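You operate a simulated robot arm through the tools that you are given. There is no shell and no other tool. Be economical: measure what you need, move in short steps, check, and stop when the job is done.

You are at the controls of a simulated robot arm. One attempt, no reset.

JOB
Swing the vise to the green dot, lock it, and take the nut off the body in it.
Fine: the nut goes on the bench beside the vise, the nozzle into the blue cup with orange band; the block stays gripped, the other body shut. Let nothing fall to the floor.

Only the result counts: the job must be done as asked and must still hold three seconds after the hand-in. Knocking over, shifting, dropping, spilling or breaking anything else fails it.

ROBOT AND FRAMES
A 7-joint arm with a two-finger parallel gripper, fixed in place. Base frame: the origin is at the foot of the arm, x ahead of it, y to its left, z up. Lengths are in cm, angles in degrees, forces in N, time in s.
With the tool pointing down near the work surface it reaches from about 30 to 72 cm from the base axis. Its first joint turns from -166.0 to 166.0 degrees. Payload 3.43 kg.
The tool frame sits at the grasp point between the pads (the TCP): z along the fingers, y along the line on which they close. The tips reach 3.4 cm beyond it. Largest opening 12.8 cm; finger width 2.4, thickness 1.2; the body of the gripper, 4.8 by 13 cm, starts 9.6 cm behind the TCP.
Orientation is that of the tool frame in the base frame, as a unit quaternion [w, x, y, z]. With the fingers straight down and closing along the base's y, the tool's x points along the base's -x, its y along +y and its z along -z.

CONTROLS
- The arm moves only by the tool arm_command. Its argument "steps" is a list that holds one entry, the list of rows, each a list of 6 numbers: the shift along the base's x, y, z in cm, then the turn, a rotation vector about the base's x, y, z in degrees. In form: [[[x, y, z, wx, wy, wz], ...]]. A call has 1 to 10 rows; each row shifts and turns the commanded pose from where the row before left it. "gripper" is the closure in counts, from 0 (fully open) to 255 (shut), set as the call begins (left out, the last holds). Each row takes 0.2 s and may step no farther than 5 cm and 8.6 degrees from the row before; otherwise, or with a gripper value out of range, the whole call is refused. Where a pose cannot be reached the arm comes as near as it can. A force on the tool above 50 N (or 10 N above the force at the start of the call, whichever is more), or a blocked arm, ends the call early, and 0.2 s more pass. The fingers move at their own pace (about 10.8 cm/s each) and stop on an object; they squeeze with about 43 N. The grip force told is the motor's: it shows also when the fingers shut on nothing. Time passes only in rows, and 0.2 s behind the last, so rows that do not move let the fingers close. It gives the time, the measured TCP pose, the force on the tool (base axes), the opening and the grip force at its end, in the units of the frame above (readings bear some noise), with the torque about the TCP (base axes, N m) and any sound that the robot's microphone picked up.
- Cameras (640 x 400 px; columns grow to the right, rows downward): "scene" is fixed at [4.98, -49.95, 157.16]; the picture's right is [0.85, -0.53, 0.00], its down [-0.20, -0.32, -0.93] and it looks along [0.49, 0.78, -0.38] (base axes); focal length 316 px, centre (320, 200). "wrist" rides on the gripper at [7.6, -1.1, -16] in the tool frame; the picture's right is [0.15, 0.99, 0.00], its down [-0.88, 0.13, -0.46] and it looks along [-0.45, 0.07, 0.89] (tool axes); focal length 234 px, centre (320, 200).
- snapshot(camera): a new picture of that camera. The clock stands still meanwhile.
- slide_trunk(by): slides the trunk up (or, below 0, down) by that many cm; the arm rides with it, the base frame stays. It gives what a move gives, with no picture.
- point_at(camera, pixels): for up to 12 pixels [column, row] of the newest picture of that camera ("zoom" is the newest enlarged one), the place [x, y, z] in the base frame of the surface seen there, good to about 0.3 cm. The clock stands still meanwhile.
- zoom(camera, box): a new picture of the part [left, top, right, bottom] of that camera's present view, enlarged. The clock stands still meanwhile.
- sign_off(): hands the job in; it is judged then, once.

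Keep the steps short. Do not move on a guess: measure, check each grasp and each placing, and mend mistakes. In all there are 80 turns and 54 pictures (those below and enlarged ones count). Leave the gripper open and the arm clear of the work at the hand-in unless told otherwise, and finish with a single line.

The tools are called after "Request:" as name(argument=value, ...) on one line, values as JSON. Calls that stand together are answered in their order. arm_command: Moves the arm, as the interface text tells. Its arguments: {"type":"object","properties":{"steps":{"type":"array","items":{"type":"array","items":{"type":"array","items":{"type":"number"}}}},"gripper":{"type":"number"}},"required":["steps"]} The other tools are called the same way: slide_trunk (by) slides the trunk up or down; snapshot (camera) takes a picture; point_at (camera, pixels) gives the place of the surface under pixels of a picture; zoom (camera, box) takes an enlarged picture of a part of a camera's view; sign_off () hands the job in.

At the start:

```text
clock: 0.0
tool_pos: [34.49, 1.27, 145.96]
tool_rot: [0.0, 0.0, 1.0, 0.0]
ft_force: [-0.4, 0.7, 0.3]
moment: [0.03, -0.02, 0.0]
width: 12.77
gripper_force: 0.1
trunk travel left (down, up): [-27.5, 4.9]
```

scene: 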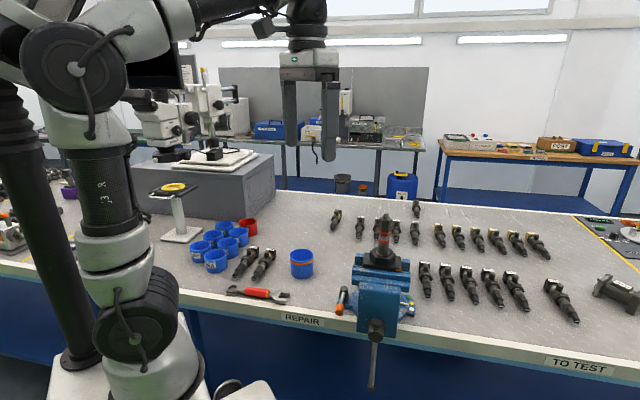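
wrist: 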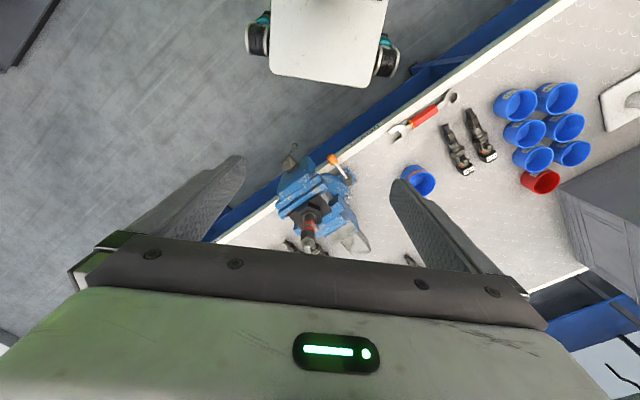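

I see the blue vise near pixel (380,270) in the scene with a body standing in it. I'll enlarge it to find the dots, the lock and the nut.

Request:
zoom(camera="scene", box=[320, 200, 448, 280])

Request:
zoom(camera="scene", box=[320, 240, 448, 400])

Request:
zoom(camera="wrist", box=[240, 130, 400, 260])

```text
5.00 times, centred on (384, 240) of scene
```

zoom: 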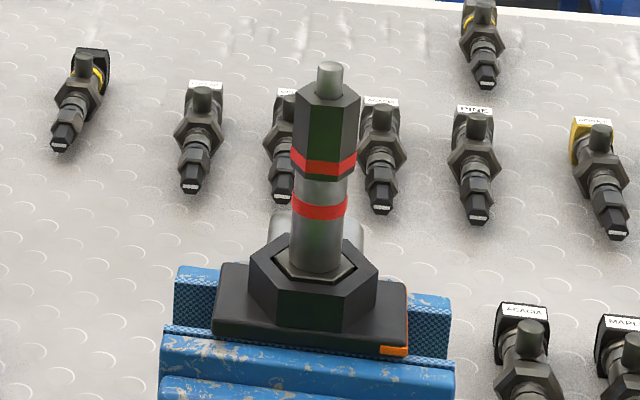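

```text
2.50 times, centred on (384, 320) of scene
```

zoom: 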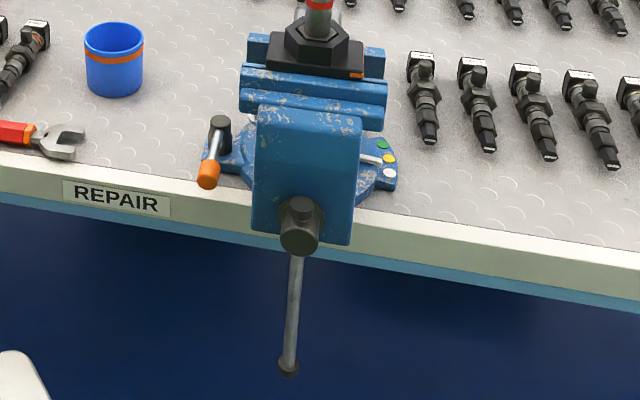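

```text
3.08 times, centred on (320, 195) of wrist
```

zoom: 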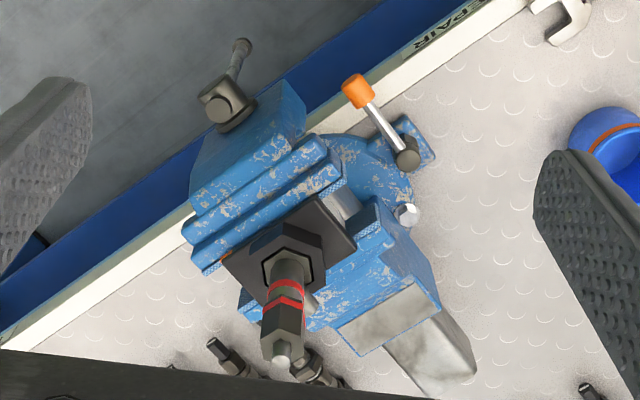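

The vise has a swivel base with green/yellow/white dots, a lock lever with an orange knob, and a body with a red-banded hex nut on top. I'll measure these points and look closer.

Request:
zoom(camera="scene", box=[352, 280, 416, 320])

Request:
point_at(camera="scene", pixels=[[385, 214], [385, 225], [384, 236], [384, 252], [372, 262], [340, 309], [342, 293], [375, 328], [372, 387], [302, 255], [302, 272], [270, 293]])

Request:
point_at(camera="wrist", pixels=[[331, 159], [342, 170], [299, 158], [310, 220], [349, 215], [296, 192], [305, 190], [333, 205], [418, 181], [341, 183], [335, 222], [351, 239]])

```text
10.00 times, centred on (384, 300) of scene
```

zoom: 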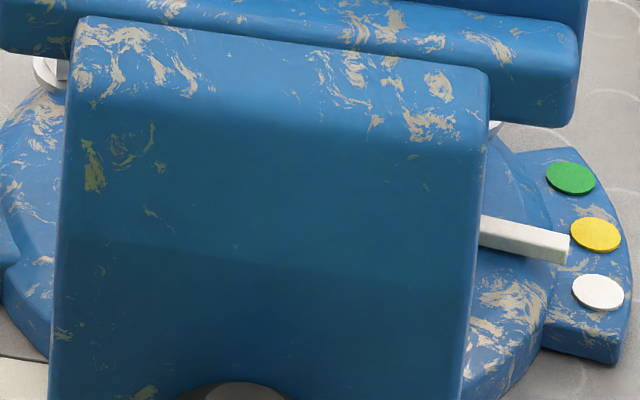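

```text
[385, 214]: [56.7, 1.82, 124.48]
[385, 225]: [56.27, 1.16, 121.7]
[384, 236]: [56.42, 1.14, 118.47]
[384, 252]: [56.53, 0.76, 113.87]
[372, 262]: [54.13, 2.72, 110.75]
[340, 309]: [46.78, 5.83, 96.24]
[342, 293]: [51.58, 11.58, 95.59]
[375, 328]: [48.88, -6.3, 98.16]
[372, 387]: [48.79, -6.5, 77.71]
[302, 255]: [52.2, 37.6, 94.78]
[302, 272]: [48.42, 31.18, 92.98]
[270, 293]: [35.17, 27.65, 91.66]
```

```text
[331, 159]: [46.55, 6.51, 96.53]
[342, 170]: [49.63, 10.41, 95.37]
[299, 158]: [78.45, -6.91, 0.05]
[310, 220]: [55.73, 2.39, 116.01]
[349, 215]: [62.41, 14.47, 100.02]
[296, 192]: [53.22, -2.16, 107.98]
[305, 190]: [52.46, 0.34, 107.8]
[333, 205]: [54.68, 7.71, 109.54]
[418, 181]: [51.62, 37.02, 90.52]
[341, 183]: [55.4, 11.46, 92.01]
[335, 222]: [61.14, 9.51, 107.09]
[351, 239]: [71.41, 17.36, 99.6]
```

I'll locate the dots and pointer in the enlarged picture, to work out the swing angle.

Request:
zoom(camera="scene", box=[352, 280, 416, 320])

Request:
point_at(camera="zoom", pixels=[[571, 178], [596, 234], [598, 292], [562, 240], [490, 228], [530, 235], [550, 160], [600, 350], [300, 60], [300, 200], [45, 75], [10, 200]])

Request:
zoom(camera="scene", box=[325, 270, 389, 310])

```text
10.00 times, centred on (384, 300) of scene
```

zoom: 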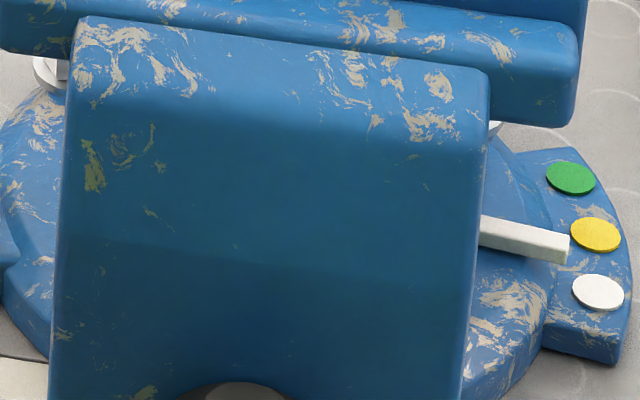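

```text
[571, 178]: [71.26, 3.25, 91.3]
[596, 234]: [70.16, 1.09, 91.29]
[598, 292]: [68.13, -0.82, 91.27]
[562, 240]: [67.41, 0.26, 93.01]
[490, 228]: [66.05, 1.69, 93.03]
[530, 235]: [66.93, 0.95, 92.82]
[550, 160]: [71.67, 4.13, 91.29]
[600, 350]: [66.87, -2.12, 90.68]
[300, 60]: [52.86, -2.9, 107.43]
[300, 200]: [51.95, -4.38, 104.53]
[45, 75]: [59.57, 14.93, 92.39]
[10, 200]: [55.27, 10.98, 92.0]
```

```text
10.00 times, centred on (357, 290) of scene
```

zoom: 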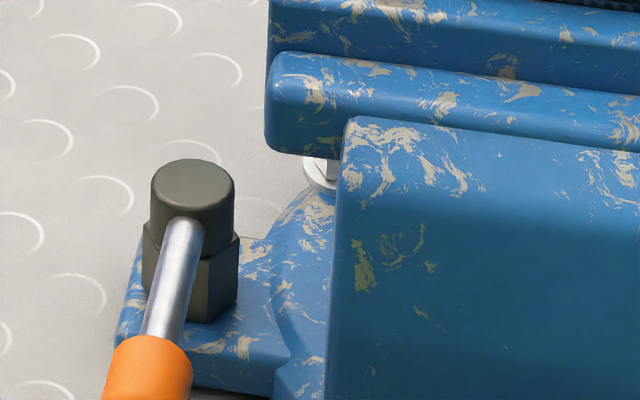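

The pointer's angle about the vise pivot (~[61.4, 6.2]) seems to be at white. Green is about 28–30° counter-clockwise from there. I'll check the bench edge relative to the hanging handle, and the neighbouring bodies.

Request:
point_at(camera="scene", pixels=[[240, 300], [330, 315], [450, 330], [450, 342], [560, 355], [450, 355], [376, 345], [374, 365], [427, 290], [445, 295], [417, 262], [470, 302]])

Request:
zoom(camera="scene", box=[400, 240, 528, 320])

Request:
zoom(camera="scene", box=[180, 210, 340, 310])

```text
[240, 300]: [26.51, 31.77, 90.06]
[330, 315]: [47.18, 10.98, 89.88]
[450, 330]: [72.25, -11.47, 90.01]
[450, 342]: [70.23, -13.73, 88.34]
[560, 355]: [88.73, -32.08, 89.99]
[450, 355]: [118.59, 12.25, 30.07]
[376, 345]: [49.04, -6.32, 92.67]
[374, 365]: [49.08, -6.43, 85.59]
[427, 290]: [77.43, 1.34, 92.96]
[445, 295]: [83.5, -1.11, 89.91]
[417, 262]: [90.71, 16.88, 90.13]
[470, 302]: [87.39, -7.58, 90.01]
```

```text
5.00 times, centred on (464, 280) of scene
```

zoom: 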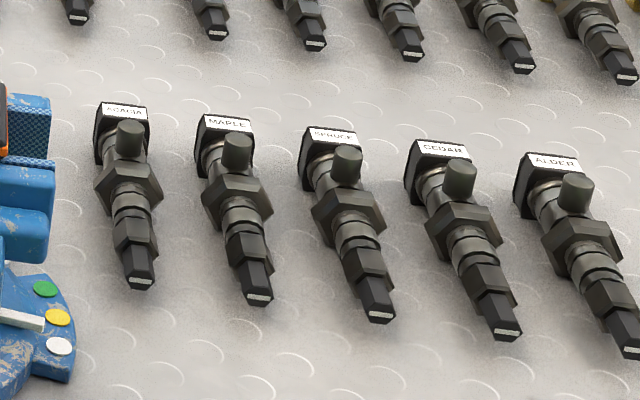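

```text
4.00 times, centred on (260, 260) of scene
```

zoom: 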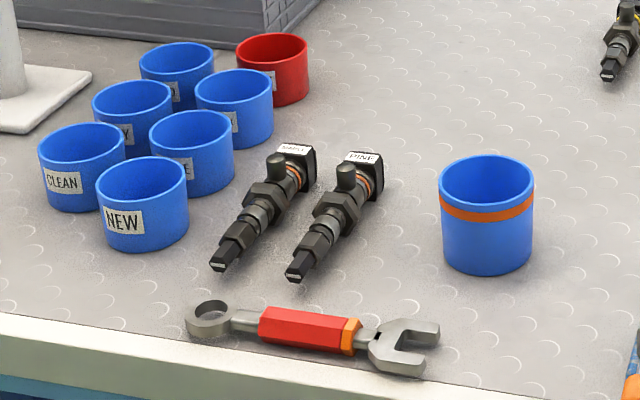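

The front edge of the bench runs along −45°, and the hanging handle has about 8 cm of clearance through the swing. I'll turn the gripper 45° to line up with the vise axis and move to look at the vise closer.

Request:
arm_command(steps=[[[2, -1.5, -1, 0, 0, 7.5], [2, -1.5, -1, 0, 0, 7.5], [2, -1.5, -1, 0, 0, 7.5], [2, -1.5, -1, 0, 0, 7.5], [2, -1.5, -1, 0, 0, 7.5], [2, -1.5, -1, 0, 0, 7.5], [0, 0, 0, 0, 0, 0]]])

Request:
snapshot(camera="wrist")

```text
clock: 1.6
tool_pos: [46.66, -7.91, 139.94]
tool_rot: [0.0, -0.384, 0.923, 0.0]
ft_force: [-0.1, -0.5, -0.2]
moment: [0.01, -0.02, 0.02]
width: 12.82
gripper_force: 0.1
trunk travel left (down, up): [-27.5, 4.9]
```

```text
43 pictures are left
```

wrist: 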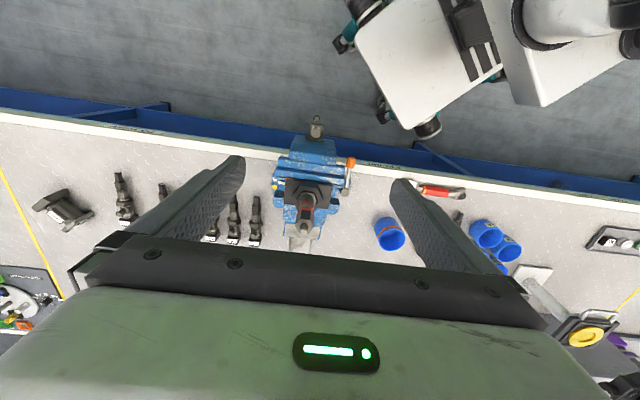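

The vise shows at (307,185). I'll enlarge it.

Request:
zoom(camera="wrist", box=[257, 110, 369, 260])

Request:
point_at(camera="wrist", pixels=[[280, 152], [292, 143], [310, 143], [332, 143], [333, 152], [316, 130], [276, 186], [308, 205], [306, 226], [290, 232], [314, 232], [299, 245]])

```text
2.67 times, centred on (313, 185) of wrist
```

zoom: 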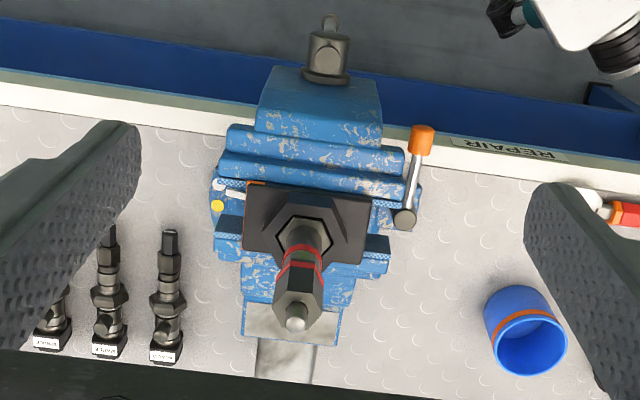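

```text
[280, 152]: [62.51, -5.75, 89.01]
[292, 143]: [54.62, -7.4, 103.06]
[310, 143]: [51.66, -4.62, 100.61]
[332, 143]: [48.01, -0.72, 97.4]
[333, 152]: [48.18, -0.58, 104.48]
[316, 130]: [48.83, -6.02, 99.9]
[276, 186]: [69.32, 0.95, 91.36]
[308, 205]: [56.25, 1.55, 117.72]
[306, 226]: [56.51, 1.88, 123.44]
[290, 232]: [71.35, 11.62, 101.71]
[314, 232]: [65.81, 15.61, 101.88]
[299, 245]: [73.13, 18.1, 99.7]
```

I plan to straddle the front block, about 9.4 cm wide, with the fingers. First I'll measure its profile so the fingers don't hit the wider jaw ridges.

Request:
zoom(camera="scene", box=[334, 255, 430, 345])

Request:
point_at(camera="scene", pixels=[[361, 286], [358, 300], [356, 320], [398, 292], [396, 320], [380, 284], [380, 288], [380, 281], [380, 275], [380, 271], [357, 279], [407, 284]])

Request:
point_at(camera="wrist", pixels=[[332, 145], [331, 151], [333, 157], [338, 160], [341, 166], [294, 147], [292, 153], [288, 158], [284, 163], [323, 148], [324, 158], [322, 165]])

```text
4.44 times, centred on (382, 300) of scene
```

zoom: 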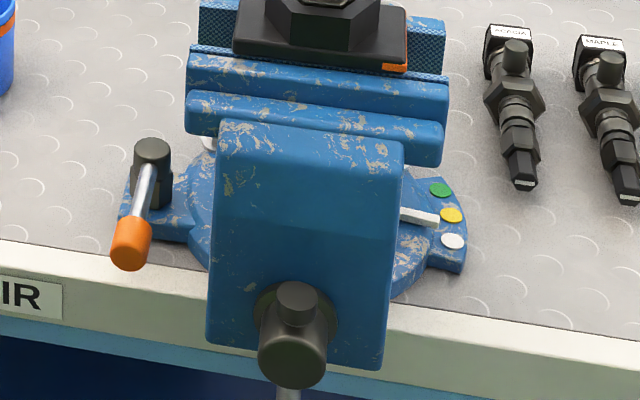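

```text
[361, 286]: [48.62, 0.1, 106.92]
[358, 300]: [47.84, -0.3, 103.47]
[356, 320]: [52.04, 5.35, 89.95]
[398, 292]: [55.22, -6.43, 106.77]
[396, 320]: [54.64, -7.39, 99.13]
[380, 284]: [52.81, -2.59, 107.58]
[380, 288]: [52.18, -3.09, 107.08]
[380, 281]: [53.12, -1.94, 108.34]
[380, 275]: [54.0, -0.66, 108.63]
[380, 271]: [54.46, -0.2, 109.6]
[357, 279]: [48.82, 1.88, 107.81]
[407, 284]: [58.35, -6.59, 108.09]
```

```text
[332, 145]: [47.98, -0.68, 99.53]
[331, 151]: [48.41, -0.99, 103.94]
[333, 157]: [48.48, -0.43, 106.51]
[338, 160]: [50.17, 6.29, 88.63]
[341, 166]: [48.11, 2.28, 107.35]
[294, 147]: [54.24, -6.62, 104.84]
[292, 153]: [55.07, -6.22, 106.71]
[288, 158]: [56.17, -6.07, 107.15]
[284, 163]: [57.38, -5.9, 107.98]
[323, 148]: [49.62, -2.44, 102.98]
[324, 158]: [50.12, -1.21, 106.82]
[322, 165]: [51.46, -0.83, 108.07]
```

The block front face is at x+y≈47.5, and the ridges only start at ≈49.7. I'll straddle the block at [51.4, −3.9], gripper open, and come down to z≈103.

Request:
arm_command(steps=[[[2.4, 2, -4, 0, 0, 0], [2.34, 2.0, -4, 0, 0, 0], [0, 0, -4.5, 0, 0, 0], [0, 0, -4.5, 0, 0, 0], [0, 0, -4.5, 0, 0, 0], [0, 0, -4.5, 0, 0, 0], [0, 0, -2, 0, 0, 0], [0, 0, 0, 0, 0, 0]]], gripper=0)

Request:
snapshot(camera="wrist")

```text
refused: row 1 steps farther than a row can; nothing moved
```

```text
40 pictures are left
```

wrist: 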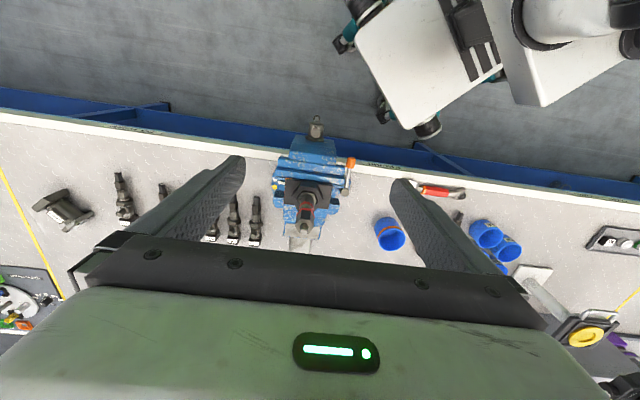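

The first row was over 5 cm, so I'll use shorter rows.

Request:
arm_command(steps=[[[2.4, 2, -3, 0, 0, 0], [2.34, 2.0, -3, 0, 0, 0], [0, 0, -4.5, 0, 0, 0], [0, 0, -4.5, 0, 0, 0], [0, 0, -4.5, 0, 0, 0], [0, 0, -4.5, 0, 0, 0], [0, 0, -4, 0, 0, 0], [0, 0, 0, 0, 0, 0]]], gripper=0)

Request:
snapshot(camera="wrist")

```text
clock: 3.4
tool_pos: [51.3, -3.6, 111.92]
tool_rot: [0.0, -0.384, 0.923, 0.0]
ft_force: [-0.4, 0.7, -0.2]
moment: [-0.02, -0.02, 0.04]
width: 12.77
gripper_force: 0.0
trunk travel left (down, up): [-27.5, 4.9]
```

```text
39 pictures are left
```

wrist: 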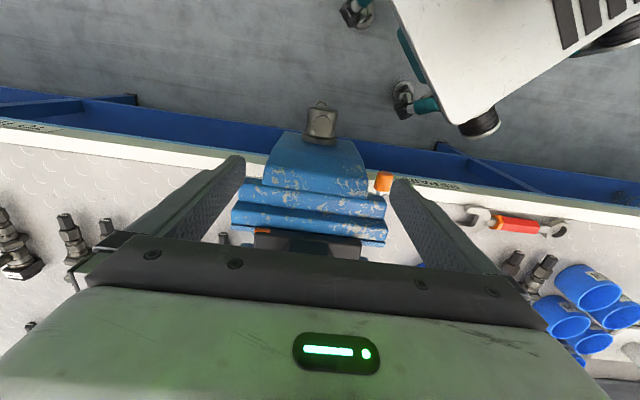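

The gripper is centred on the block, tips at z≈108.5. I'll lower 9 cm and then close.

Request:
arm_command(steps=[[[0, -0.35, -3, 0, 0, 0], [0, 0, -3, 0, 0, 0], [0, 0, -3, 0, 0, 0], [0, 0, 0, 0, 0, 0]]])

Request:
arm_command(steps=[[[0, 0, 0, 0, 0, 0], [0, 0, 0, 0, 0, 0]]], gripper=255)

Request:
snapshot(camera="wrist")

```text
clock: 3.8
tool_pos: [51.22, -3.73, 111.38]
tool_rot: [0.004, -0.385, 0.923, -0.001]
ft_force: [-8.3, -1.5, 14.3]
moment: [0.77, 0.89, 0.66]
width: 12.8
gripper_force: 0.0
trunk travel left (down, up): [-27.5, 4.9]
stopped in row 1: the force on the tool passed its limit at 73 N (the readings are from after the stop); the commanded pose is now the measured one
```

```text
clock: 4.3
tool_pos: [51.16, -3.43, 111.29]
tool_rot: [0.004, -0.384, 0.923, 0.0]
ft_force: [-15.3, 16.9, 24.5]
moment: [1.25, 0.95, 0.12]
width: 1.24
gripper_force: 9.7
trunk travel left (down, up): [-27.5, 4.9]
```

```text
38 pictures are left
```

wrist: 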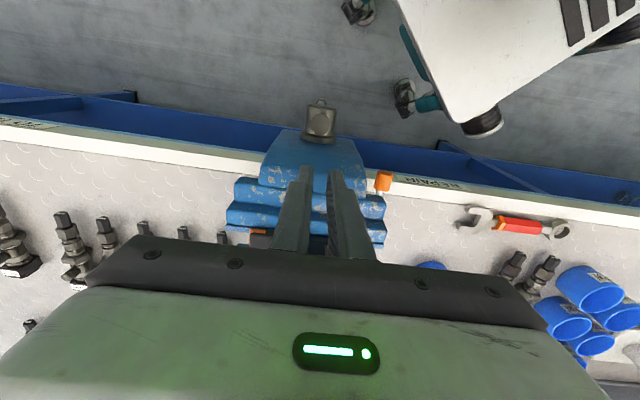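

The open fingertips touched the ridge corner at z≈108, and the fingers then closed on nothing. I won't chain moves like that again. I'll lift clear, reopen, and check that nothing shifted.

Request:
arm_command(steps=[[[0, 0, 3, 0, 0, 0], [0, 0, 4, 0, 0, 0], [-2, -2, 3, 0, 0, 0], [-1.5, -1.5, 0, 0, 0, 0], [0, 0, 0, 0, 0, 0]]])

Request:
zoom(camera="wrist", box=[220, 80, 420, 260])

Request:
zoom(camera="scene", box=[334, 200, 430, 345])

```text
clock: 5.5
tool_pos: [47.75, -7.32, 121.05]
tool_rot: [0.004, -0.382, 0.924, 0.0]
ft_force: [-0.9, 0.3, 0.6]
moment: [0.01, 0.0, -0.03]
width: 0.02
gripper_force: 32.7
trunk travel left (down, up): [-27.5, 4.9]
```

```text
2.22 times, centred on (320, 170) of wrist
```

zoom: 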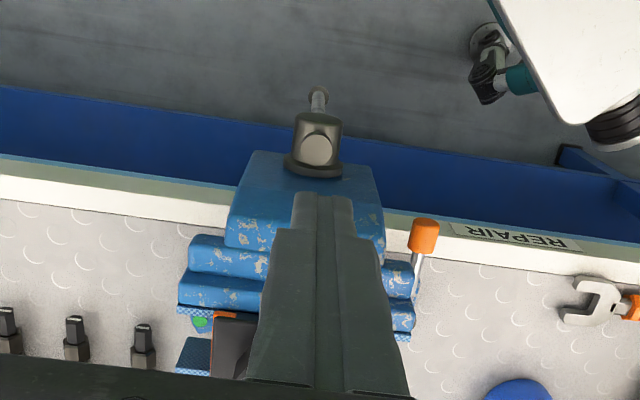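

```text
2.76 times, centred on (382, 272) of scene
```

zoom: 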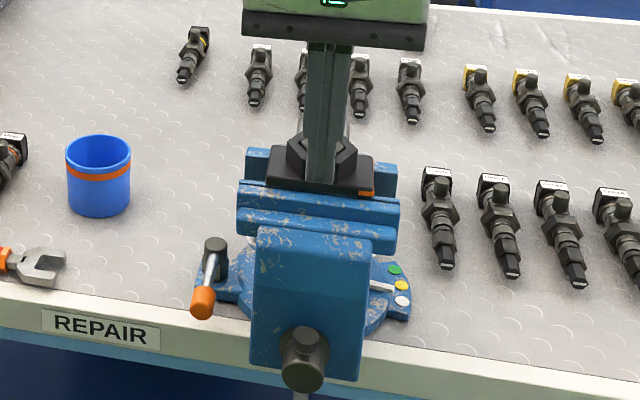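

The vise hasn't moved. I'll measure the screw hub, which is a graspable part in front with no ridge above it.

Request:
point_at(camera="wrist", pixels=[[319, 147], [314, 141], [326, 141], [320, 136], [313, 153], [326, 153], [319, 122], [310, 155], [328, 156]])

Request:
point_at(camera="scene", pixels=[[377, 322], [369, 332], [385, 332], [377, 338], [368, 326], [387, 326], [411, 298], [405, 303], [408, 310]])

```text
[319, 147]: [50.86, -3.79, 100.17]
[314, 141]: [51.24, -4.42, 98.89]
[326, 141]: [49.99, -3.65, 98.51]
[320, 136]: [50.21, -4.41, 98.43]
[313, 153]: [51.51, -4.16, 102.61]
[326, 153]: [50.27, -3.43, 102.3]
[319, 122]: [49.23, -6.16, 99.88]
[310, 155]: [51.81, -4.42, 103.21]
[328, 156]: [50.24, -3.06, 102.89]
```

```text
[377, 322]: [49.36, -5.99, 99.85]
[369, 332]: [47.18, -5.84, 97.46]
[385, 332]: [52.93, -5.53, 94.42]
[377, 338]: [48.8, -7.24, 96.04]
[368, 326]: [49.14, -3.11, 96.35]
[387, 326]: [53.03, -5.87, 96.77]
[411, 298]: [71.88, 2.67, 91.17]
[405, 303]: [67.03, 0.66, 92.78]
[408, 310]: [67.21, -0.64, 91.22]
```

Hub centre is about [49.2, −6.2, 97.5], diameter ~3.4. I'll open the fingers and descend on it, stopping before the close.

Request:
arm_command(steps=[[[0.7, 0.5, 0, 0, 0, 0], [0.75, 0.6, -3, 0, 0, 0], [0, 0, -4.5, 0, 0, 0], [0, 0, -4.5, 0, 0, 0], [0, 0, -4.5, 0, 0, 0], [0, 0, -3.5, 0, 0, 0], [0, 0, -2.5, 0, 0, 0], [0, 0, 0, 0, 0, 0]]], gripper=60)

Request:
snapshot(camera="wrist")

```text
clock: 7.3
tool_pos: [49.32, -5.97, 98.59]
tool_rot: [0.004, -0.383, 0.924, 0.0]
ft_force: [-0.1, 0.0, -0.8]
moment: [0.01, 0.0, 0.0]
width: 9.8
gripper_force: 0.0
trunk travel left (down, up): [-27.5, 4.9]
```

```text
35 pictures are left
```

wrist: 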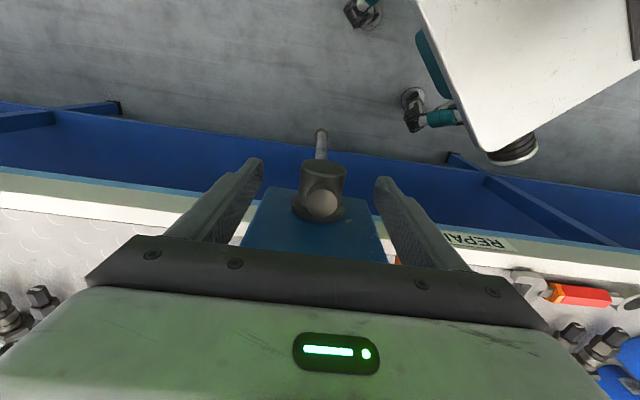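

The hub sits between the fingers at (322,195). Now I'll close on it.

Request:
arm_command(steps=[[[0, 0, 0, 0, 0, 0], [0, 0, 0, 0, 0, 0], [0, 0, 0, 0, 0, 0], [0, 0, 0, 0, 0, 0]]], gripper=255)

```text
clock: 8.3
tool_pos: [49.33, -5.79, 98.72]
tool_rot: [0.002, -0.384, 0.924, 0.001]
ft_force: [-6.2, 5.0, -2.0]
moment: [0.11, 0.14, 0.26]
width: 3.75
gripper_force: 44.7
trunk travel left (down, up): [-27.5, 4.9]
```

The hub is held at 3.75 cm. I'll test whether the vise swings by moving 4° counter-clockwise about the pivot.

Request:
arm_command(steps=[[[0.43, -0.41, 0, 0, 0, 2], [0.44, -0.39, 0, 0, 0, 2], [0, 0, 0, 0, 0, 0]]])

```text
clock: 8.9
tool_pos: [49.36, -6.02, 98.65]
tool_rot: [-0.002, -0.41, 0.912, 0.009]
ft_force: [-10.1, 7.6, 14.0]
moment: [0.39, 0.27, -1.31]
width: 3.83
gripper_force: 44.7
trunk travel left (down, up): [-27.5, 4.9]
stopped in row 2: the force on the tool passed its limit at 53 N (the readings are from after the stop); the commanded pose is now the measured one
```

The vise is locked: 53 N with no swing. I'll release the hub, rise, and turn the hand to yaw −45° so that the closed fingers can work the lock lever without the palm hitting the jaws.

Request:
arm_command(steps=[[[0, 0, 0, 0, 0, 0], [0, 0, 0, 0, 0, 0], [0, 0, 4.5, 0, 0, 0], [0, 0, 4.5, 0, 0, 0], [-0.5, 1, 4.5, 0, 0, -4], [-0.5, 1, 4.5, 0, 0, -8], [-0.5, 1, 4.5, 0, 0, -8], [-0.5, 1, 4.5, 0, 0, -8], [-0.5, 1, 3, 0, 0, -8], [0, 0, 0, 0, 0, 0]]], gripper=60)

Request:
arm_command(steps=[[[-0.5, 1.5, 0, 0, 0, -8], [-0.5, 1.5, 0, 0, 0, -8], [-0.5, 1.5, 0, 0, 0, -8], [-0.5, 1.5, 0, 0, 0, -8], [-0.3, 1.5, 0, 0, 0, -8], [0, 1.5, 0, 0, 0, -8], [0, 0.5, 0, 0, 0, -8], [0, 0, 0, 0, 0, 0]]], gripper=255)

Request:
snapshot(camera="wrist")

```text
clock: 11.2
tool_pos: [47.14, -1.16, 128.57]
tool_rot: [0.001, -0.109, 0.994, 0.008]
ft_force: [0.3, 0.0, -0.5]
moment: [-0.01, -0.02, 0.0]
width: 9.81
gripper_force: 0.0
trunk travel left (down, up): [-27.5, 4.9]
```

```text
clock: 12.9
tool_pos: [44.91, 8.35, 128.41]
tool_rot: [0.005, 0.371, 0.929, 0.007]
ft_force: [0.7, 0.4, -0.6]
moment: [0.02, -0.02, -0.01]
width: 0.0
gripper_force: 32.7
trunk travel left (down, up): [-27.5, 4.9]
```

```text
34 pictures are left
```

wrist: 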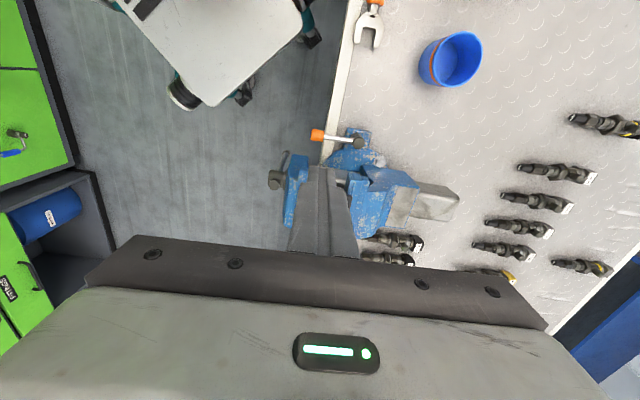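

I see the lever: knob at (316,135), rod to (355,143). I'll measure it.

Request:
point_at(camera="wrist", pixels=[[314, 134], [322, 136], [332, 138], [343, 141], [358, 144], [357, 134], [335, 160], [355, 155], [300, 165], [290, 160]])

Request:
zoom(camera="wrist", box=[270, 100, 430, 240])

```text
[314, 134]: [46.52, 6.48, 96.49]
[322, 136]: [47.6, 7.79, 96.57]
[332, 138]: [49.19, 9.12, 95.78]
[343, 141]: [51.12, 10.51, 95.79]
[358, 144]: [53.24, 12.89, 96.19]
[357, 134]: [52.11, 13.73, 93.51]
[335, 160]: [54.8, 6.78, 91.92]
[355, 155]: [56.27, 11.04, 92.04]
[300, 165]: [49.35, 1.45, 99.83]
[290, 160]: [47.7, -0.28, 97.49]
```

```text
2.86 times, centred on (350, 170) of wrist
```

zoom: 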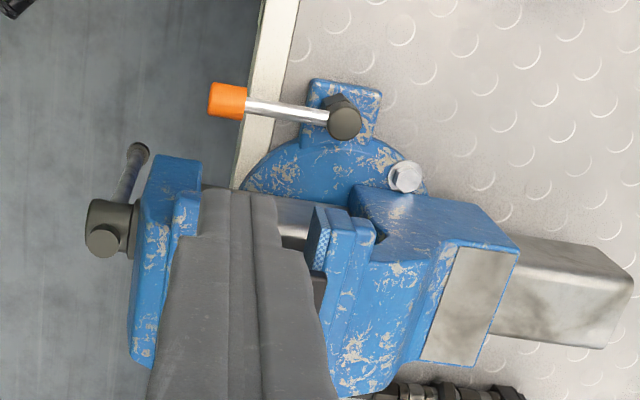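

The lever pivots at about [53.0, 12.4], with the knob at [46.8, 6.9] and centre z≈95.4. I'll lower the closed fingers on its outer side, at [44.5, 9.1].

Request:
arm_command(steps=[[[-0.4, 0.75, -2, 0, 0, 0], [0, 0, -4.8, 0, 0, 0], [0, 0, -4.8, 0, 0, 0], [0, 0, -4.8, 0, 0, 0], [0, 0, -4.8, 0, 0, 0], [0, 0, -4.8, 0, 0, 0], [0, 0, -4.4, 0, 0, 0], [0, 0, 0, 0, 0, 0]]])

Request:
zoom(camera="scene", box=[300, 240, 428, 330])

```text
clock: 14.8
tool_pos: [44.48, 9.16, 98.05]
tool_rot: [0.005, 0.369, 0.929, 0.007]
ft_force: [0.2, -0.1, -1.7]
moment: [-0.01, 0.06, -0.02]
width: 0.02
gripper_force: 33.1
trunk travel left (down, up): [-27.5, 4.9]
```

```text
4.44 times, centred on (364, 285) of scene
```

zoom: 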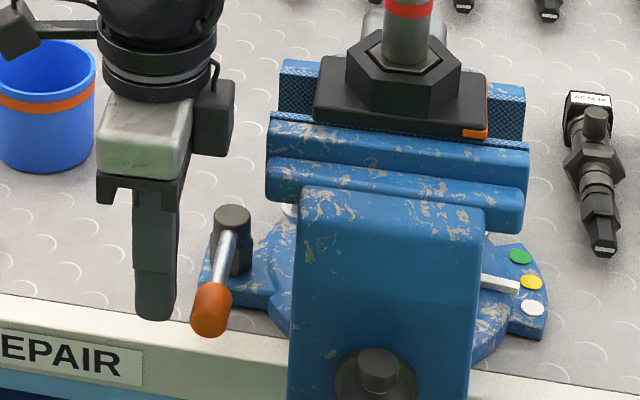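

The fingers stand beside the orange knob. I'll push the lever counter-clockwise in small arc steps.

Request:
arm_command(steps=[[[0.66, -0.73, 0, 0, 0, 0], [0.66, -0.73, 0, 0, 0, 0], [0.7, -0.7, 0, 0, 0, 0], [0.75, -0.65, 0, 0, 0, 0], [0.8, -0.58, 0, 0, 0, 0], [0, 0, 0, 0, 0, 0]]])

Request:
zoom(camera="scene", box=[300, 240, 428, 330])

```text
clock: 15.6
tool_pos: [45.3, 8.08, 97.88]
tool_rot: [-0.007, 0.364, 0.931, 0.007]
ft_force: [-6.5, 8.3, 2.3]
moment: [0.24, 0.22, -0.05]
width: 0.0
gripper_force: 33.4
trunk travel left (down, up): [-27.5, 4.9]
stopped in row 4: the force on the tool passed its limit at 58 N (the readings are from after the stop); the commanded pose is now the measured one
```

```text
4.44 times, centred on (364, 285) of scene
```

zoom: 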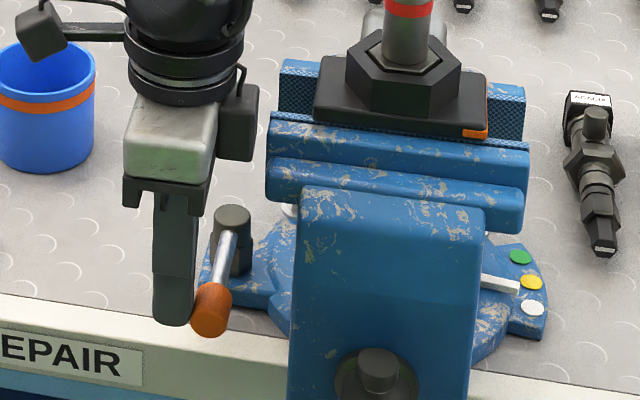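

The lever won't go counter-clockwise, even at 58 N. To try the other way I'll grip the knob with the hand tilted 30° outward, so the palm clears the jaws. First I'll back off, rise and turn the yaw to +45°.

Request:
arm_command(steps=[[[-1, 1, 0, 0, 0, 0], [-0.5, 0.5, 4.5, 0, 0, 0], [0, 0, 4.5, 0, 0, 8], [0, 0, 4.5, 0, 0, 8.5], [0, 0, 4, 0, 0, 8.5], [0, 0, 0, 0, 0, 8.5], [0, 0, 0, 0, 0, 8.5], [0, 0, 0, 0, 0, 8.5], [0, 0, 0, 0, 0, 8.5], [0, 0, 0, 0, 0, 8.5]]])

Request:
arm_command(steps=[[[0, 0, 0, 0, 0, 8.5], [0, 0, 0, 0, 0, 8.5], [0, 0, 0, 0, 0, 4], [0, 0, 0, -5.3, -5.3, 0], [0, 0, 0, -5.3, -5.3, 0], [0, 0, 0, -5.3, -5.3, 0], [0, 0, 0, -5.3, -5.3, 0], [0, 0, 0, 0, 0, 0]]], gripper=120)

Request:
snapshot(camera="wrist")

```text
clock: 17.8
tool_pos: [43.86, 9.38, 115.44]
tool_rot: [-0.009, -0.215, 0.977, 0.001]
ft_force: [0.7, 0.5, 0.3]
moment: [0.03, 0.0, 0.02]
width: 0.0
gripper_force: 32.7
trunk travel left (down, up): [-27.5, 4.9]
```

```text
clock: 19.6
tool_pos: [43.95, 9.46, 115.43]
tool_rot: [0.089, -0.373, 0.892, -0.24]
ft_force: [2.0, -0.4, -0.2]
moment: [-0.02, -0.04, 0.0]
width: 6.74
gripper_force: 0.1
trunk travel left (down, up): [-27.5, 4.9]
```

```text
30 pictures are left
```

wrist: 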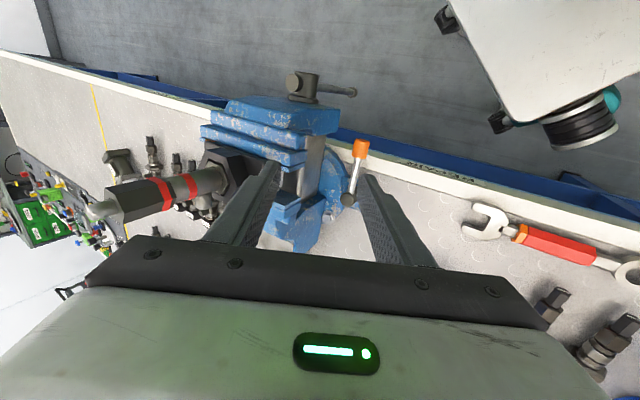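

The tilt works: finger direction ≈ (0.35, −0.35, −0.87). I'll narrow the fingers to about 4.2 cm and approach the knob along the finger axis.

Request:
arm_command(steps=[[[-0.75, 0.97, -4.4, 0, 0, 0], [-0.75, 0.97, -4.4, 0, 0, 0], [1.06, -1.06, -2.6, 0, 0, 0], [1.06, -1.06, -2.6, 0, 0, 0], [0, 0, 0, 0, 0, 0]]], gripper=170)

Request:
snapshot(camera="wrist")

```text
clock: 20.8
tool_pos: [44.62, 9.4, 101.56]
tool_rot: [0.088, -0.373, 0.892, -0.239]
ft_force: [0.4, 0.0, 0.5]
moment: [0.0, 0.0, 0.01]
width: 4.27
gripper_force: 0.1
trunk travel left (down, up): [-27.5, 4.9]
```

```text
29 pictures are left
```

wrist: 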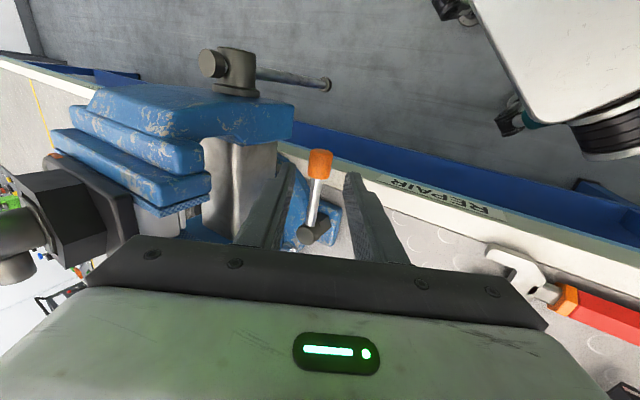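

The knob at (320,165) lies between the fingertips. I'll advance the last 6 cm.

Request:
arm_command(steps=[[[1.05, -1.1, -2.7, 0, 0, 0], [1.05, -1.1, -2.6, 0, 0, 0], [0, 0, 0, 0, 0, 0]]])

Request:
snapshot(camera="wrist")

```text
clock: 21.6
tool_pos: [46.86, 7.14, 96.25]
tool_rot: [0.089, -0.374, 0.892, -0.239]
ft_force: [0.1, -0.2, -0.5]
moment: [0.03, 0.01, 0.04]
width: 4.29
gripper_force: 0.1
trunk travel left (down, up): [-27.5, 4.9]
```

```text
28 pictures are left
```

wrist: 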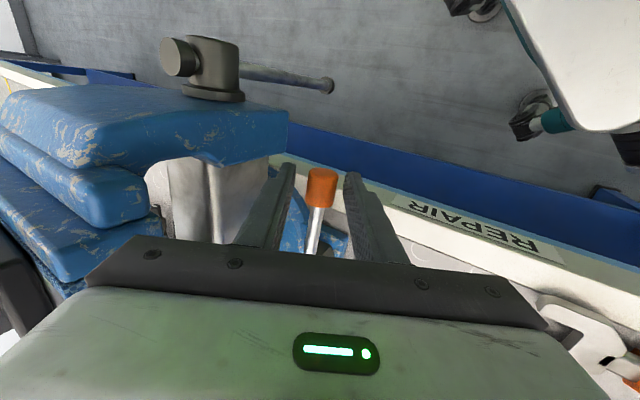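

The knob is bracketed. I'll close on it and check the grip.

Request:
arm_command(steps=[[[0, 0, 0, 0, 0, 0], [0, 0, 0, 0, 0, 0], [0, 0, 0, 0, 0, 0]]], gripper=255)

Request:
arm_command(steps=[[[-0.46, 0.54, 0, 0, 0, -5], [-0.5, 0.5, 0, 0, 0, -5], [-0.55, 0.45, 0, 0, 0, -5], [0, 0, 0, 0, 0, 0]]])

```text
clock: 22.4
tool_pos: [46.81, 7.28, 96.21]
tool_rot: [0.088, -0.373, 0.892, -0.239]
ft_force: [-3.9, 1.7, -9.5]
moment: [0.96, -0.68, -0.38]
width: 2.34
gripper_force: 44.8
trunk travel left (down, up): [-27.5, 4.9]
```

```text
clock: 23.4
tool_pos: [45.63, 9.05, 96.29]
tool_rot: [0.06, -0.256, 0.933, -0.246]
ft_force: [21.3, 16.6, -1.9]
moment: [-0.23, 0.52, 0.5]
width: 2.38
gripper_force: 44.7
trunk travel left (down, up): [-27.5, 4.9]
```

The lever turns clockwise, 15° so far. I'll continue along the arc until it resists.

Request:
arm_command(steps=[[[-0.1, 0.7, 0, 0, 0, -5], [-0.2, 0.67, 0, 0, 0, -5], [-0.13, 0.68, 0, 0, 0, -5], [-0.08, 0.7, 0, 0, 0, -5], [-0.03, 0.7, 0, 0, 0, -5], [0, 0, 0, 0, 0, 0]]])

Request:
zoom(camera="scene", box=[300, 240, 428, 330])

```text
clock: 24.8
tool_pos: [44.62, 12.14, 96.22]
tool_rot: [0.002, -0.046, 0.966, -0.254]
ft_force: [3.7, 18.2, 10.7]
moment: [0.4, -0.44, 1.38]
width: 2.46
gripper_force: 45.4
trunk travel left (down, up): [-27.5, 4.9]
```

```text
4.44 times, centred on (364, 285) of scene
```

zoom: 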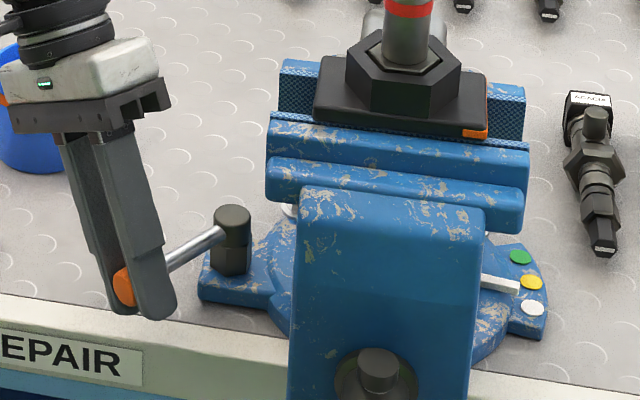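

The lever has turned about 40°. I'll go on a bit more to feel for the end stop.

Request:
arm_command(steps=[[[0.05, 0.7, 0, 0, 0, -5], [0.08, 0.7, 0, 0, 0, -5], [0.14, 0.69, 0, 0, 0, -5], [0.2, 0.67, 0, 0, 0, -5], [0, 0, 0, 0, 0, 0]]])

```text
clock: 26.0
tool_pos: [44.83, 15.1, 96.14]
tool_rot: [-0.045, 0.123, 0.959, -0.253]
ft_force: [-14.9, 17.5, 7.5]
moment: [0.25, 0.69, 1.06]
width: 2.48
gripper_force: 45.3
trunk travel left (down, up): [-27.5, 4.9]
```

It still moves freely, 57° in all. I'll go another 20°.

Request:
arm_command(steps=[[[0.32, 0.66, 0, 0, 0, -5], [0.36, 0.64, 0, 0, 0, -5], [0.42, 0.6, 0, 0, 0, -5], [0.47, 0.57, 0, 0, 0, -5], [0, 0, 0, 0, 0, 0]]])

Request:
zoom(camera="scene", box=[270, 220, 430, 330])

```text
clock: 26.9
tool_pos: [46.23, 15.52, 96.28]
tool_rot: [-0.086, 0.271, 0.923, -0.258]
ft_force: [-6.4, -8.5, 9.1]
moment: [-0.13, 0.95, 0.61]
width: 2.76
gripper_force: 44.9
trunk travel left (down, up): [-27.5, 4.9]
stopped in row 4: the force on the tool passed its limit at 56 N (the readings are from after the stop); the commanded pose is now the measured one
```

```text
3.64 times, centred on (350, 275) of scene
```

zoom: 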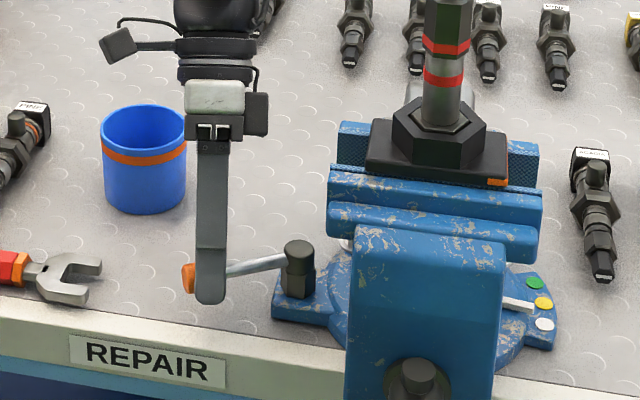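

The lever met its end stop at about 60° of turn, so I take it as unlocked. I'll open, retreat along the finger axis and rise.

Request:
arm_command(steps=[[[0, 0, 0, 0, 0, 0], [0, 0, 0, 0, 0, 0], [0.9, 1.28, 2.55, 0, 0, 0], [0.9, 1.28, 2.55, 0, 0, 0], [0.9, 1.28, 2.55, 0, 0, 0], [0, 0, 4.5, 0, 0, 0], [0, 0, 4.5, 0, 0, 0], [0, 0, 4.5, 0, 0, 0], [0, 0, 4.5, 0, 0, 0]]], gripper=165)

Request:
zoom(camera="scene", box=[270, 220, 430, 330])

```text
clock: 28.9
tool_pos: [49.07, 19.57, 121.77]
tool_rot: [-0.084, 0.272, 0.924, -0.254]
ft_force: [0.0, -0.1, 0.9]
moment: [0.02, 0.02, 0.0]
width: 4.5
gripper_force: 0.1
trunk travel left (down, up): [-27.5, 4.9]
```

```text
3.64 times, centred on (350, 275) of scene
```

zoom: 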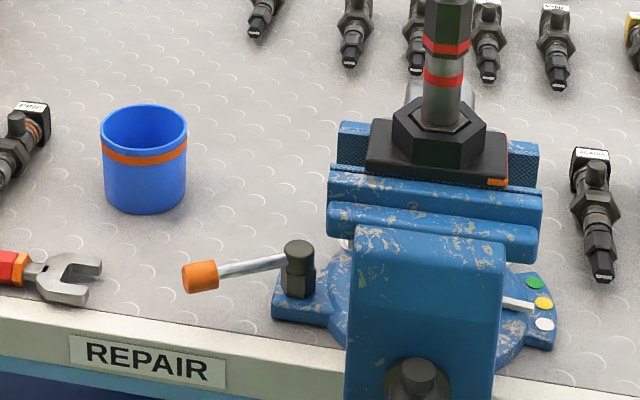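

Now I'll bring the hand upright, turn to yaw +45°, and go round in front to the hub.

Request:
arm_command(steps=[[[-1, -2, 2, 6.48, -4.5, 0], [-1, -2, 2, 6.48, -4.5, 0], [-1, -2, 2, 6.48, -4.5, 0], [-1, -2, 2, 6.48, -4.5, 0], [0, -2.5, 0, 0, 0, 7.8], [0, -2.5, 0, 0, 0, 7.8], [0, -2.5, 0, 0, 0, 7.8], [0, -2.5, 0, 0, 0, 7.8], [0, -2.5, 0, 0, 0, 7.8], [0, -2.5, 0, 0, 0, 7.8]]], gripper=60)

Request:
arm_command(steps=[[[0.2, -1, 0, 0, 0, 7.8], [0.2, -1, 0, 0, 0, 7.8], [0.3, -1, 0, 0, 0, 7.8], [0.3, -0.9, 0, 0, 0, 7.8], [0, 0, 0, 0, 0, 0]]])

```text
clock: 31.1
tool_pos: [44.81, -3.51, 129.87]
tool_rot: [0.0, -0.123, 0.992, 0.004]
ft_force: [0.3, 1.2, -0.1]
moment: [-0.01, 0.02, 0.03]
width: 9.79
gripper_force: 0.0
trunk travel left (down, up): [-27.5, 4.9]
```

```text
clock: 32.3
tool_pos: [45.88, -7.51, 130.0]
tool_rot: [-0.001, -0.386, 0.922, 0.003]
ft_force: [-0.4, -0.5, 1.0]
moment: [0.0, -0.03, 0.0]
width: 9.82
gripper_force: 0.1
trunk travel left (down, up): [-27.5, 4.9]
```

Upright at yaw 45°. I'll descend on the hub at [49.1, −6.1, 98.6] and then close in a separate call.

Request:
arm_command(steps=[[[1.6, 0.7, -4, 0, 0, 0], [1.6, 0.7, -4, 0, 0, 0], [0, 0, -4.7, 0, 0, 0], [0, 0, -4.7, 0, 0, 0], [0, 0, -4.7, 0, 0, 0], [0, 0, -4.7, 0, 0, 0], [0, 0, -4.6, 0, 0, 0], [0, 0, 0, 0, 0, 0]]])

Request:
arm_command(steps=[[[0, 0, 0, 0, 0, 0], [0, 0, 0, 0, 0, 0], [0, 0, 0, 0, 0, 0], [0, 0, 0, 0, 0, 0]]], gripper=255)

```text
clock: 34.1
tool_pos: [48.99, -6.03, 98.44]
tool_rot: [0.0, -0.385, 0.923, 0.003]
ft_force: [0.0, -0.2, -0.2]
moment: [-0.01, 0.03, 0.02]
width: 9.8
gripper_force: 0.0
trunk travel left (down, up): [-27.5, 4.9]
```

```text
clock: 35.1
tool_pos: [49.04, -6.15, 98.39]
tool_rot: [-0.001, -0.386, 0.923, 0.004]
ft_force: [3.9, -4.0, -2.7]
moment: [0.01, -0.19, -0.15]
width: 3.7
gripper_force: 44.6
trunk travel left (down, up): [-27.5, 4.9]
```

The hub is gripped. I'll test a 4° swing.

Request:
arm_command(steps=[[[0.44, -0.42, 0, 0, 0, 2], [0.45, -0.42, 0, 0, 0, 2], [0, 0, 0, 0, 0, 0]]])

```text
clock: 35.9
tool_pos: [49.83, -6.93, 98.49]
tool_rot: [0.0, -0.418, 0.908, 0.004]
ft_force: [-1.7, -1.1, 1.9]
moment: [-0.6, 0.55, 0.23]
width: 3.73
gripper_force: 45.3
trunk travel left (down, up): [-27.5, 4.9]
```

The vise swings freely. I'll go on to about 24°, then look.

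Request:
arm_command(steps=[[[0.94, -0.77, 0, 0, 0, 4], [1.0, -0.7, 0, 0, 0, 4], [1.04, -0.63, 0, 0, 0, 4], [1.08, -0.56, 0, 0, 0, 4], [1.12, -0.48, 0, 0, 0, 4], [0, 0, 0, 0, 0, 0]]])

Request:
zoom(camera="scene", box=[352, 270, 432, 320])

Request:
point_at(camera="zoom", pixels=[[100, 100], [150, 150], [200, 200]])

```text
clock: 37.3
tool_pos: [55.19, -10.25, 98.5]
tool_rot: [-0.001, -0.569, 0.822, 0.004]
ft_force: [-0.7, -16.3, -3.1]
moment: [-0.44, -0.05, -0.85]
width: 3.73
gripper_force: 45.1
trunk travel left (down, up): [-27.5, 4.9]
```

```text
8.00 times, centred on (392, 295) of scene
```

zoom: 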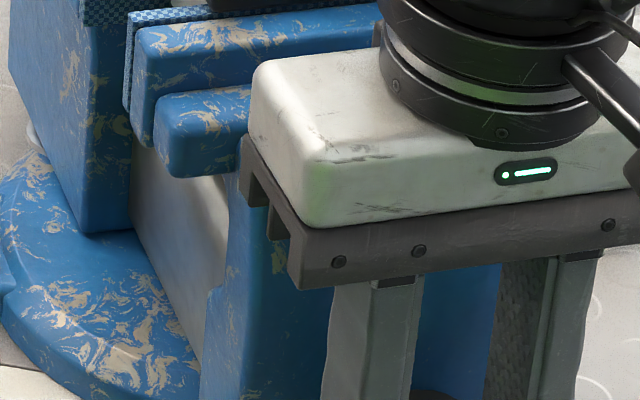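

```text
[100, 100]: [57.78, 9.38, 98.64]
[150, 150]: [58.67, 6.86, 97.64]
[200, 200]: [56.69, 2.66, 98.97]
```

The arm blocks the view. The fit gives pivot [61.8, 6.3], and the swing needed is about 29–30°. I'll go 5° more and then look from the wrist.

Request:
arm_command(steps=[[[0.73, -0.29, 0, 0, 0, 2.5], [0.73, -0.25, 0, 0, 0, 2.5], [0, 0, 0, 0, 0, 0]]])

Request:
snapshot(camera="wrist")

```text
clock: 38.1
tool_pos: [56.71, -10.77, 98.42]
tool_rot: [-0.002, -0.604, 0.797, 0.004]
ft_force: [0.5, -17.8, -5.0]
moment: [-1.1, 0.24, -0.82]
width: 3.75
gripper_force: 45.1
trunk travel left (down, up): [-27.5, 4.9]
```

```text
23 pictures are left
```

wrist: 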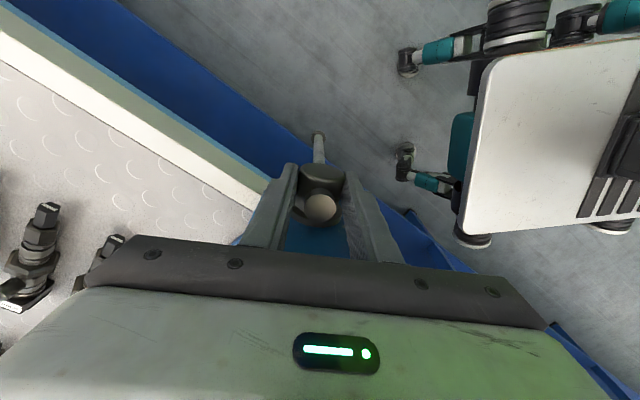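

The dots aren't visible from here. I'll open, rise and look with the scene camera.

Request:
arm_command(steps=[[[0, 0, 0, 0, 0, 0], [0, 0, 0, 0, 0, 0], [0, 0, 4.5, 0, 0, 0], [0, 0, 4.5, 0, 0, 0], [0, 0, 4.5, 0, 0, 0], [0, 0, 4.5, 0, 0, 0], [-2, 0, 4.5, 0, 0, 0], [-3.5, 0, 3, 0, 0, 0], [-4, 0, 0, 0, 0, 0], [-4, 0, 0, 0, 0, 0]]], gripper=60)

Request:
zoom(camera="scene", box=[352, 260, 448, 320])

```text
clock: 40.3
tool_pos: [43.16, -10.51, 123.84]
tool_rot: [-0.001, -0.604, 0.797, 0.004]
ft_force: [-1.0, -0.5, 0.2]
moment: [0.0, 0.01, 0.01]
width: 9.79
gripper_force: 0.1
trunk travel left (down, up): [-27.5, 4.9]
```

```text
6.67 times, centred on (400, 290) of scene
```

zoom: 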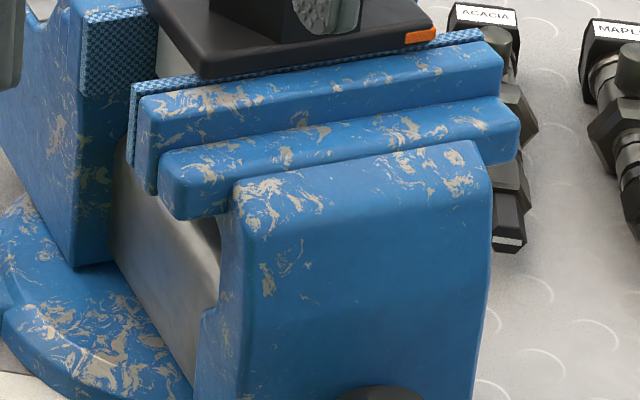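

The vise itself hides the dots, so I'll move the wrist camera to the right side to see the pointer.

Request:
arm_command(steps=[[[4.5, -0.5, 1, 0, 0, 0], [4.5, -0.5, 1, 0, 0, 0], [4.5, -0.5, 1, 0, 0, 0], [4.5, -0.5, 0, 0, 0, 0], [4.5, -0.5, 0, 0, 0, 0], [2.3, 0, 0, 0, 0, 0], [0, 0, 0, 0, 0, 0]]])

Request:
snapshot(camera="wrist")

```text
clock: 41.9
tool_pos: [64.69, -13.01, 127.16]
tool_rot: [-0.001, -0.604, 0.797, 0.003]
ft_force: [-1.3, 0.4, -0.2]
moment: [0.0, -0.08, -0.01]
width: 9.8
gripper_force: 0.1
out of reach, approached as far as the arm can: row 5, 6
trunk travel left (down, up): [-27.5, 4.9]
```

```text
21 pictures are left
```

wrist: 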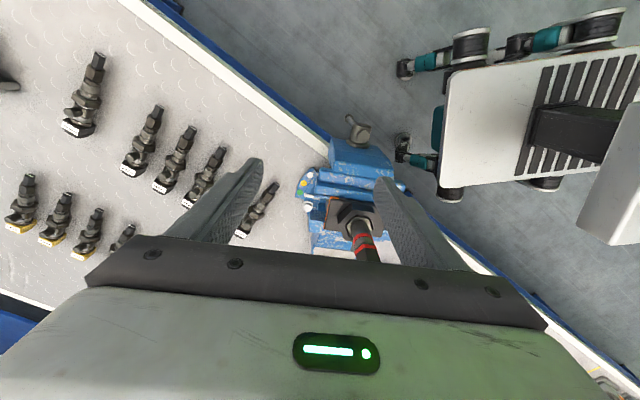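

The dots show near (305,185), so I'll enlarge and measure there.

Request:
zoom(camera="wrist", box=[285, 160, 349, 200])

```text
10.00 times, centred on (317, 180) of wrist
```

zoom: 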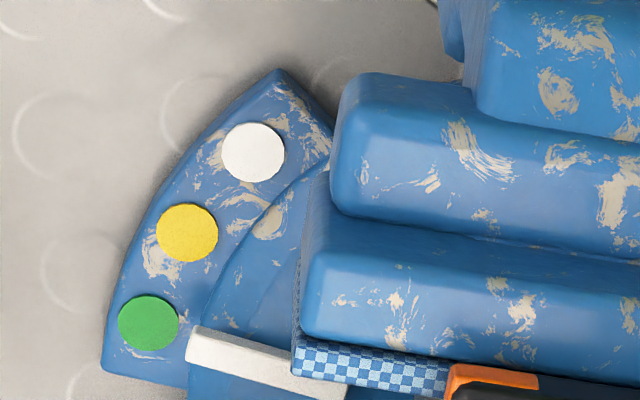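

The pointer aims nearly at green. I'll measure the angles.

Request:
point_at(camera="zoom", pixels=[[149, 322], [188, 231], [254, 152], [198, 338], [260, 355], [330, 376], [196, 352], [220, 346], [300, 369], [120, 325], [180, 325], [149, 345]])

```text
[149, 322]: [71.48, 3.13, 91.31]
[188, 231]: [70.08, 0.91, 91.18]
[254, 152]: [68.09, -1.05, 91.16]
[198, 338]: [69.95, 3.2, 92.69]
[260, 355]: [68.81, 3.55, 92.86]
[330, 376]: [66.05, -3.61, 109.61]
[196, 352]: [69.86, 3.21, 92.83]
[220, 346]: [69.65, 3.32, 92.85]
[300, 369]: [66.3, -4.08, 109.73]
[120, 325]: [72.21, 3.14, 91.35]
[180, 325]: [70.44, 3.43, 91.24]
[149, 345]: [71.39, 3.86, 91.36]
```

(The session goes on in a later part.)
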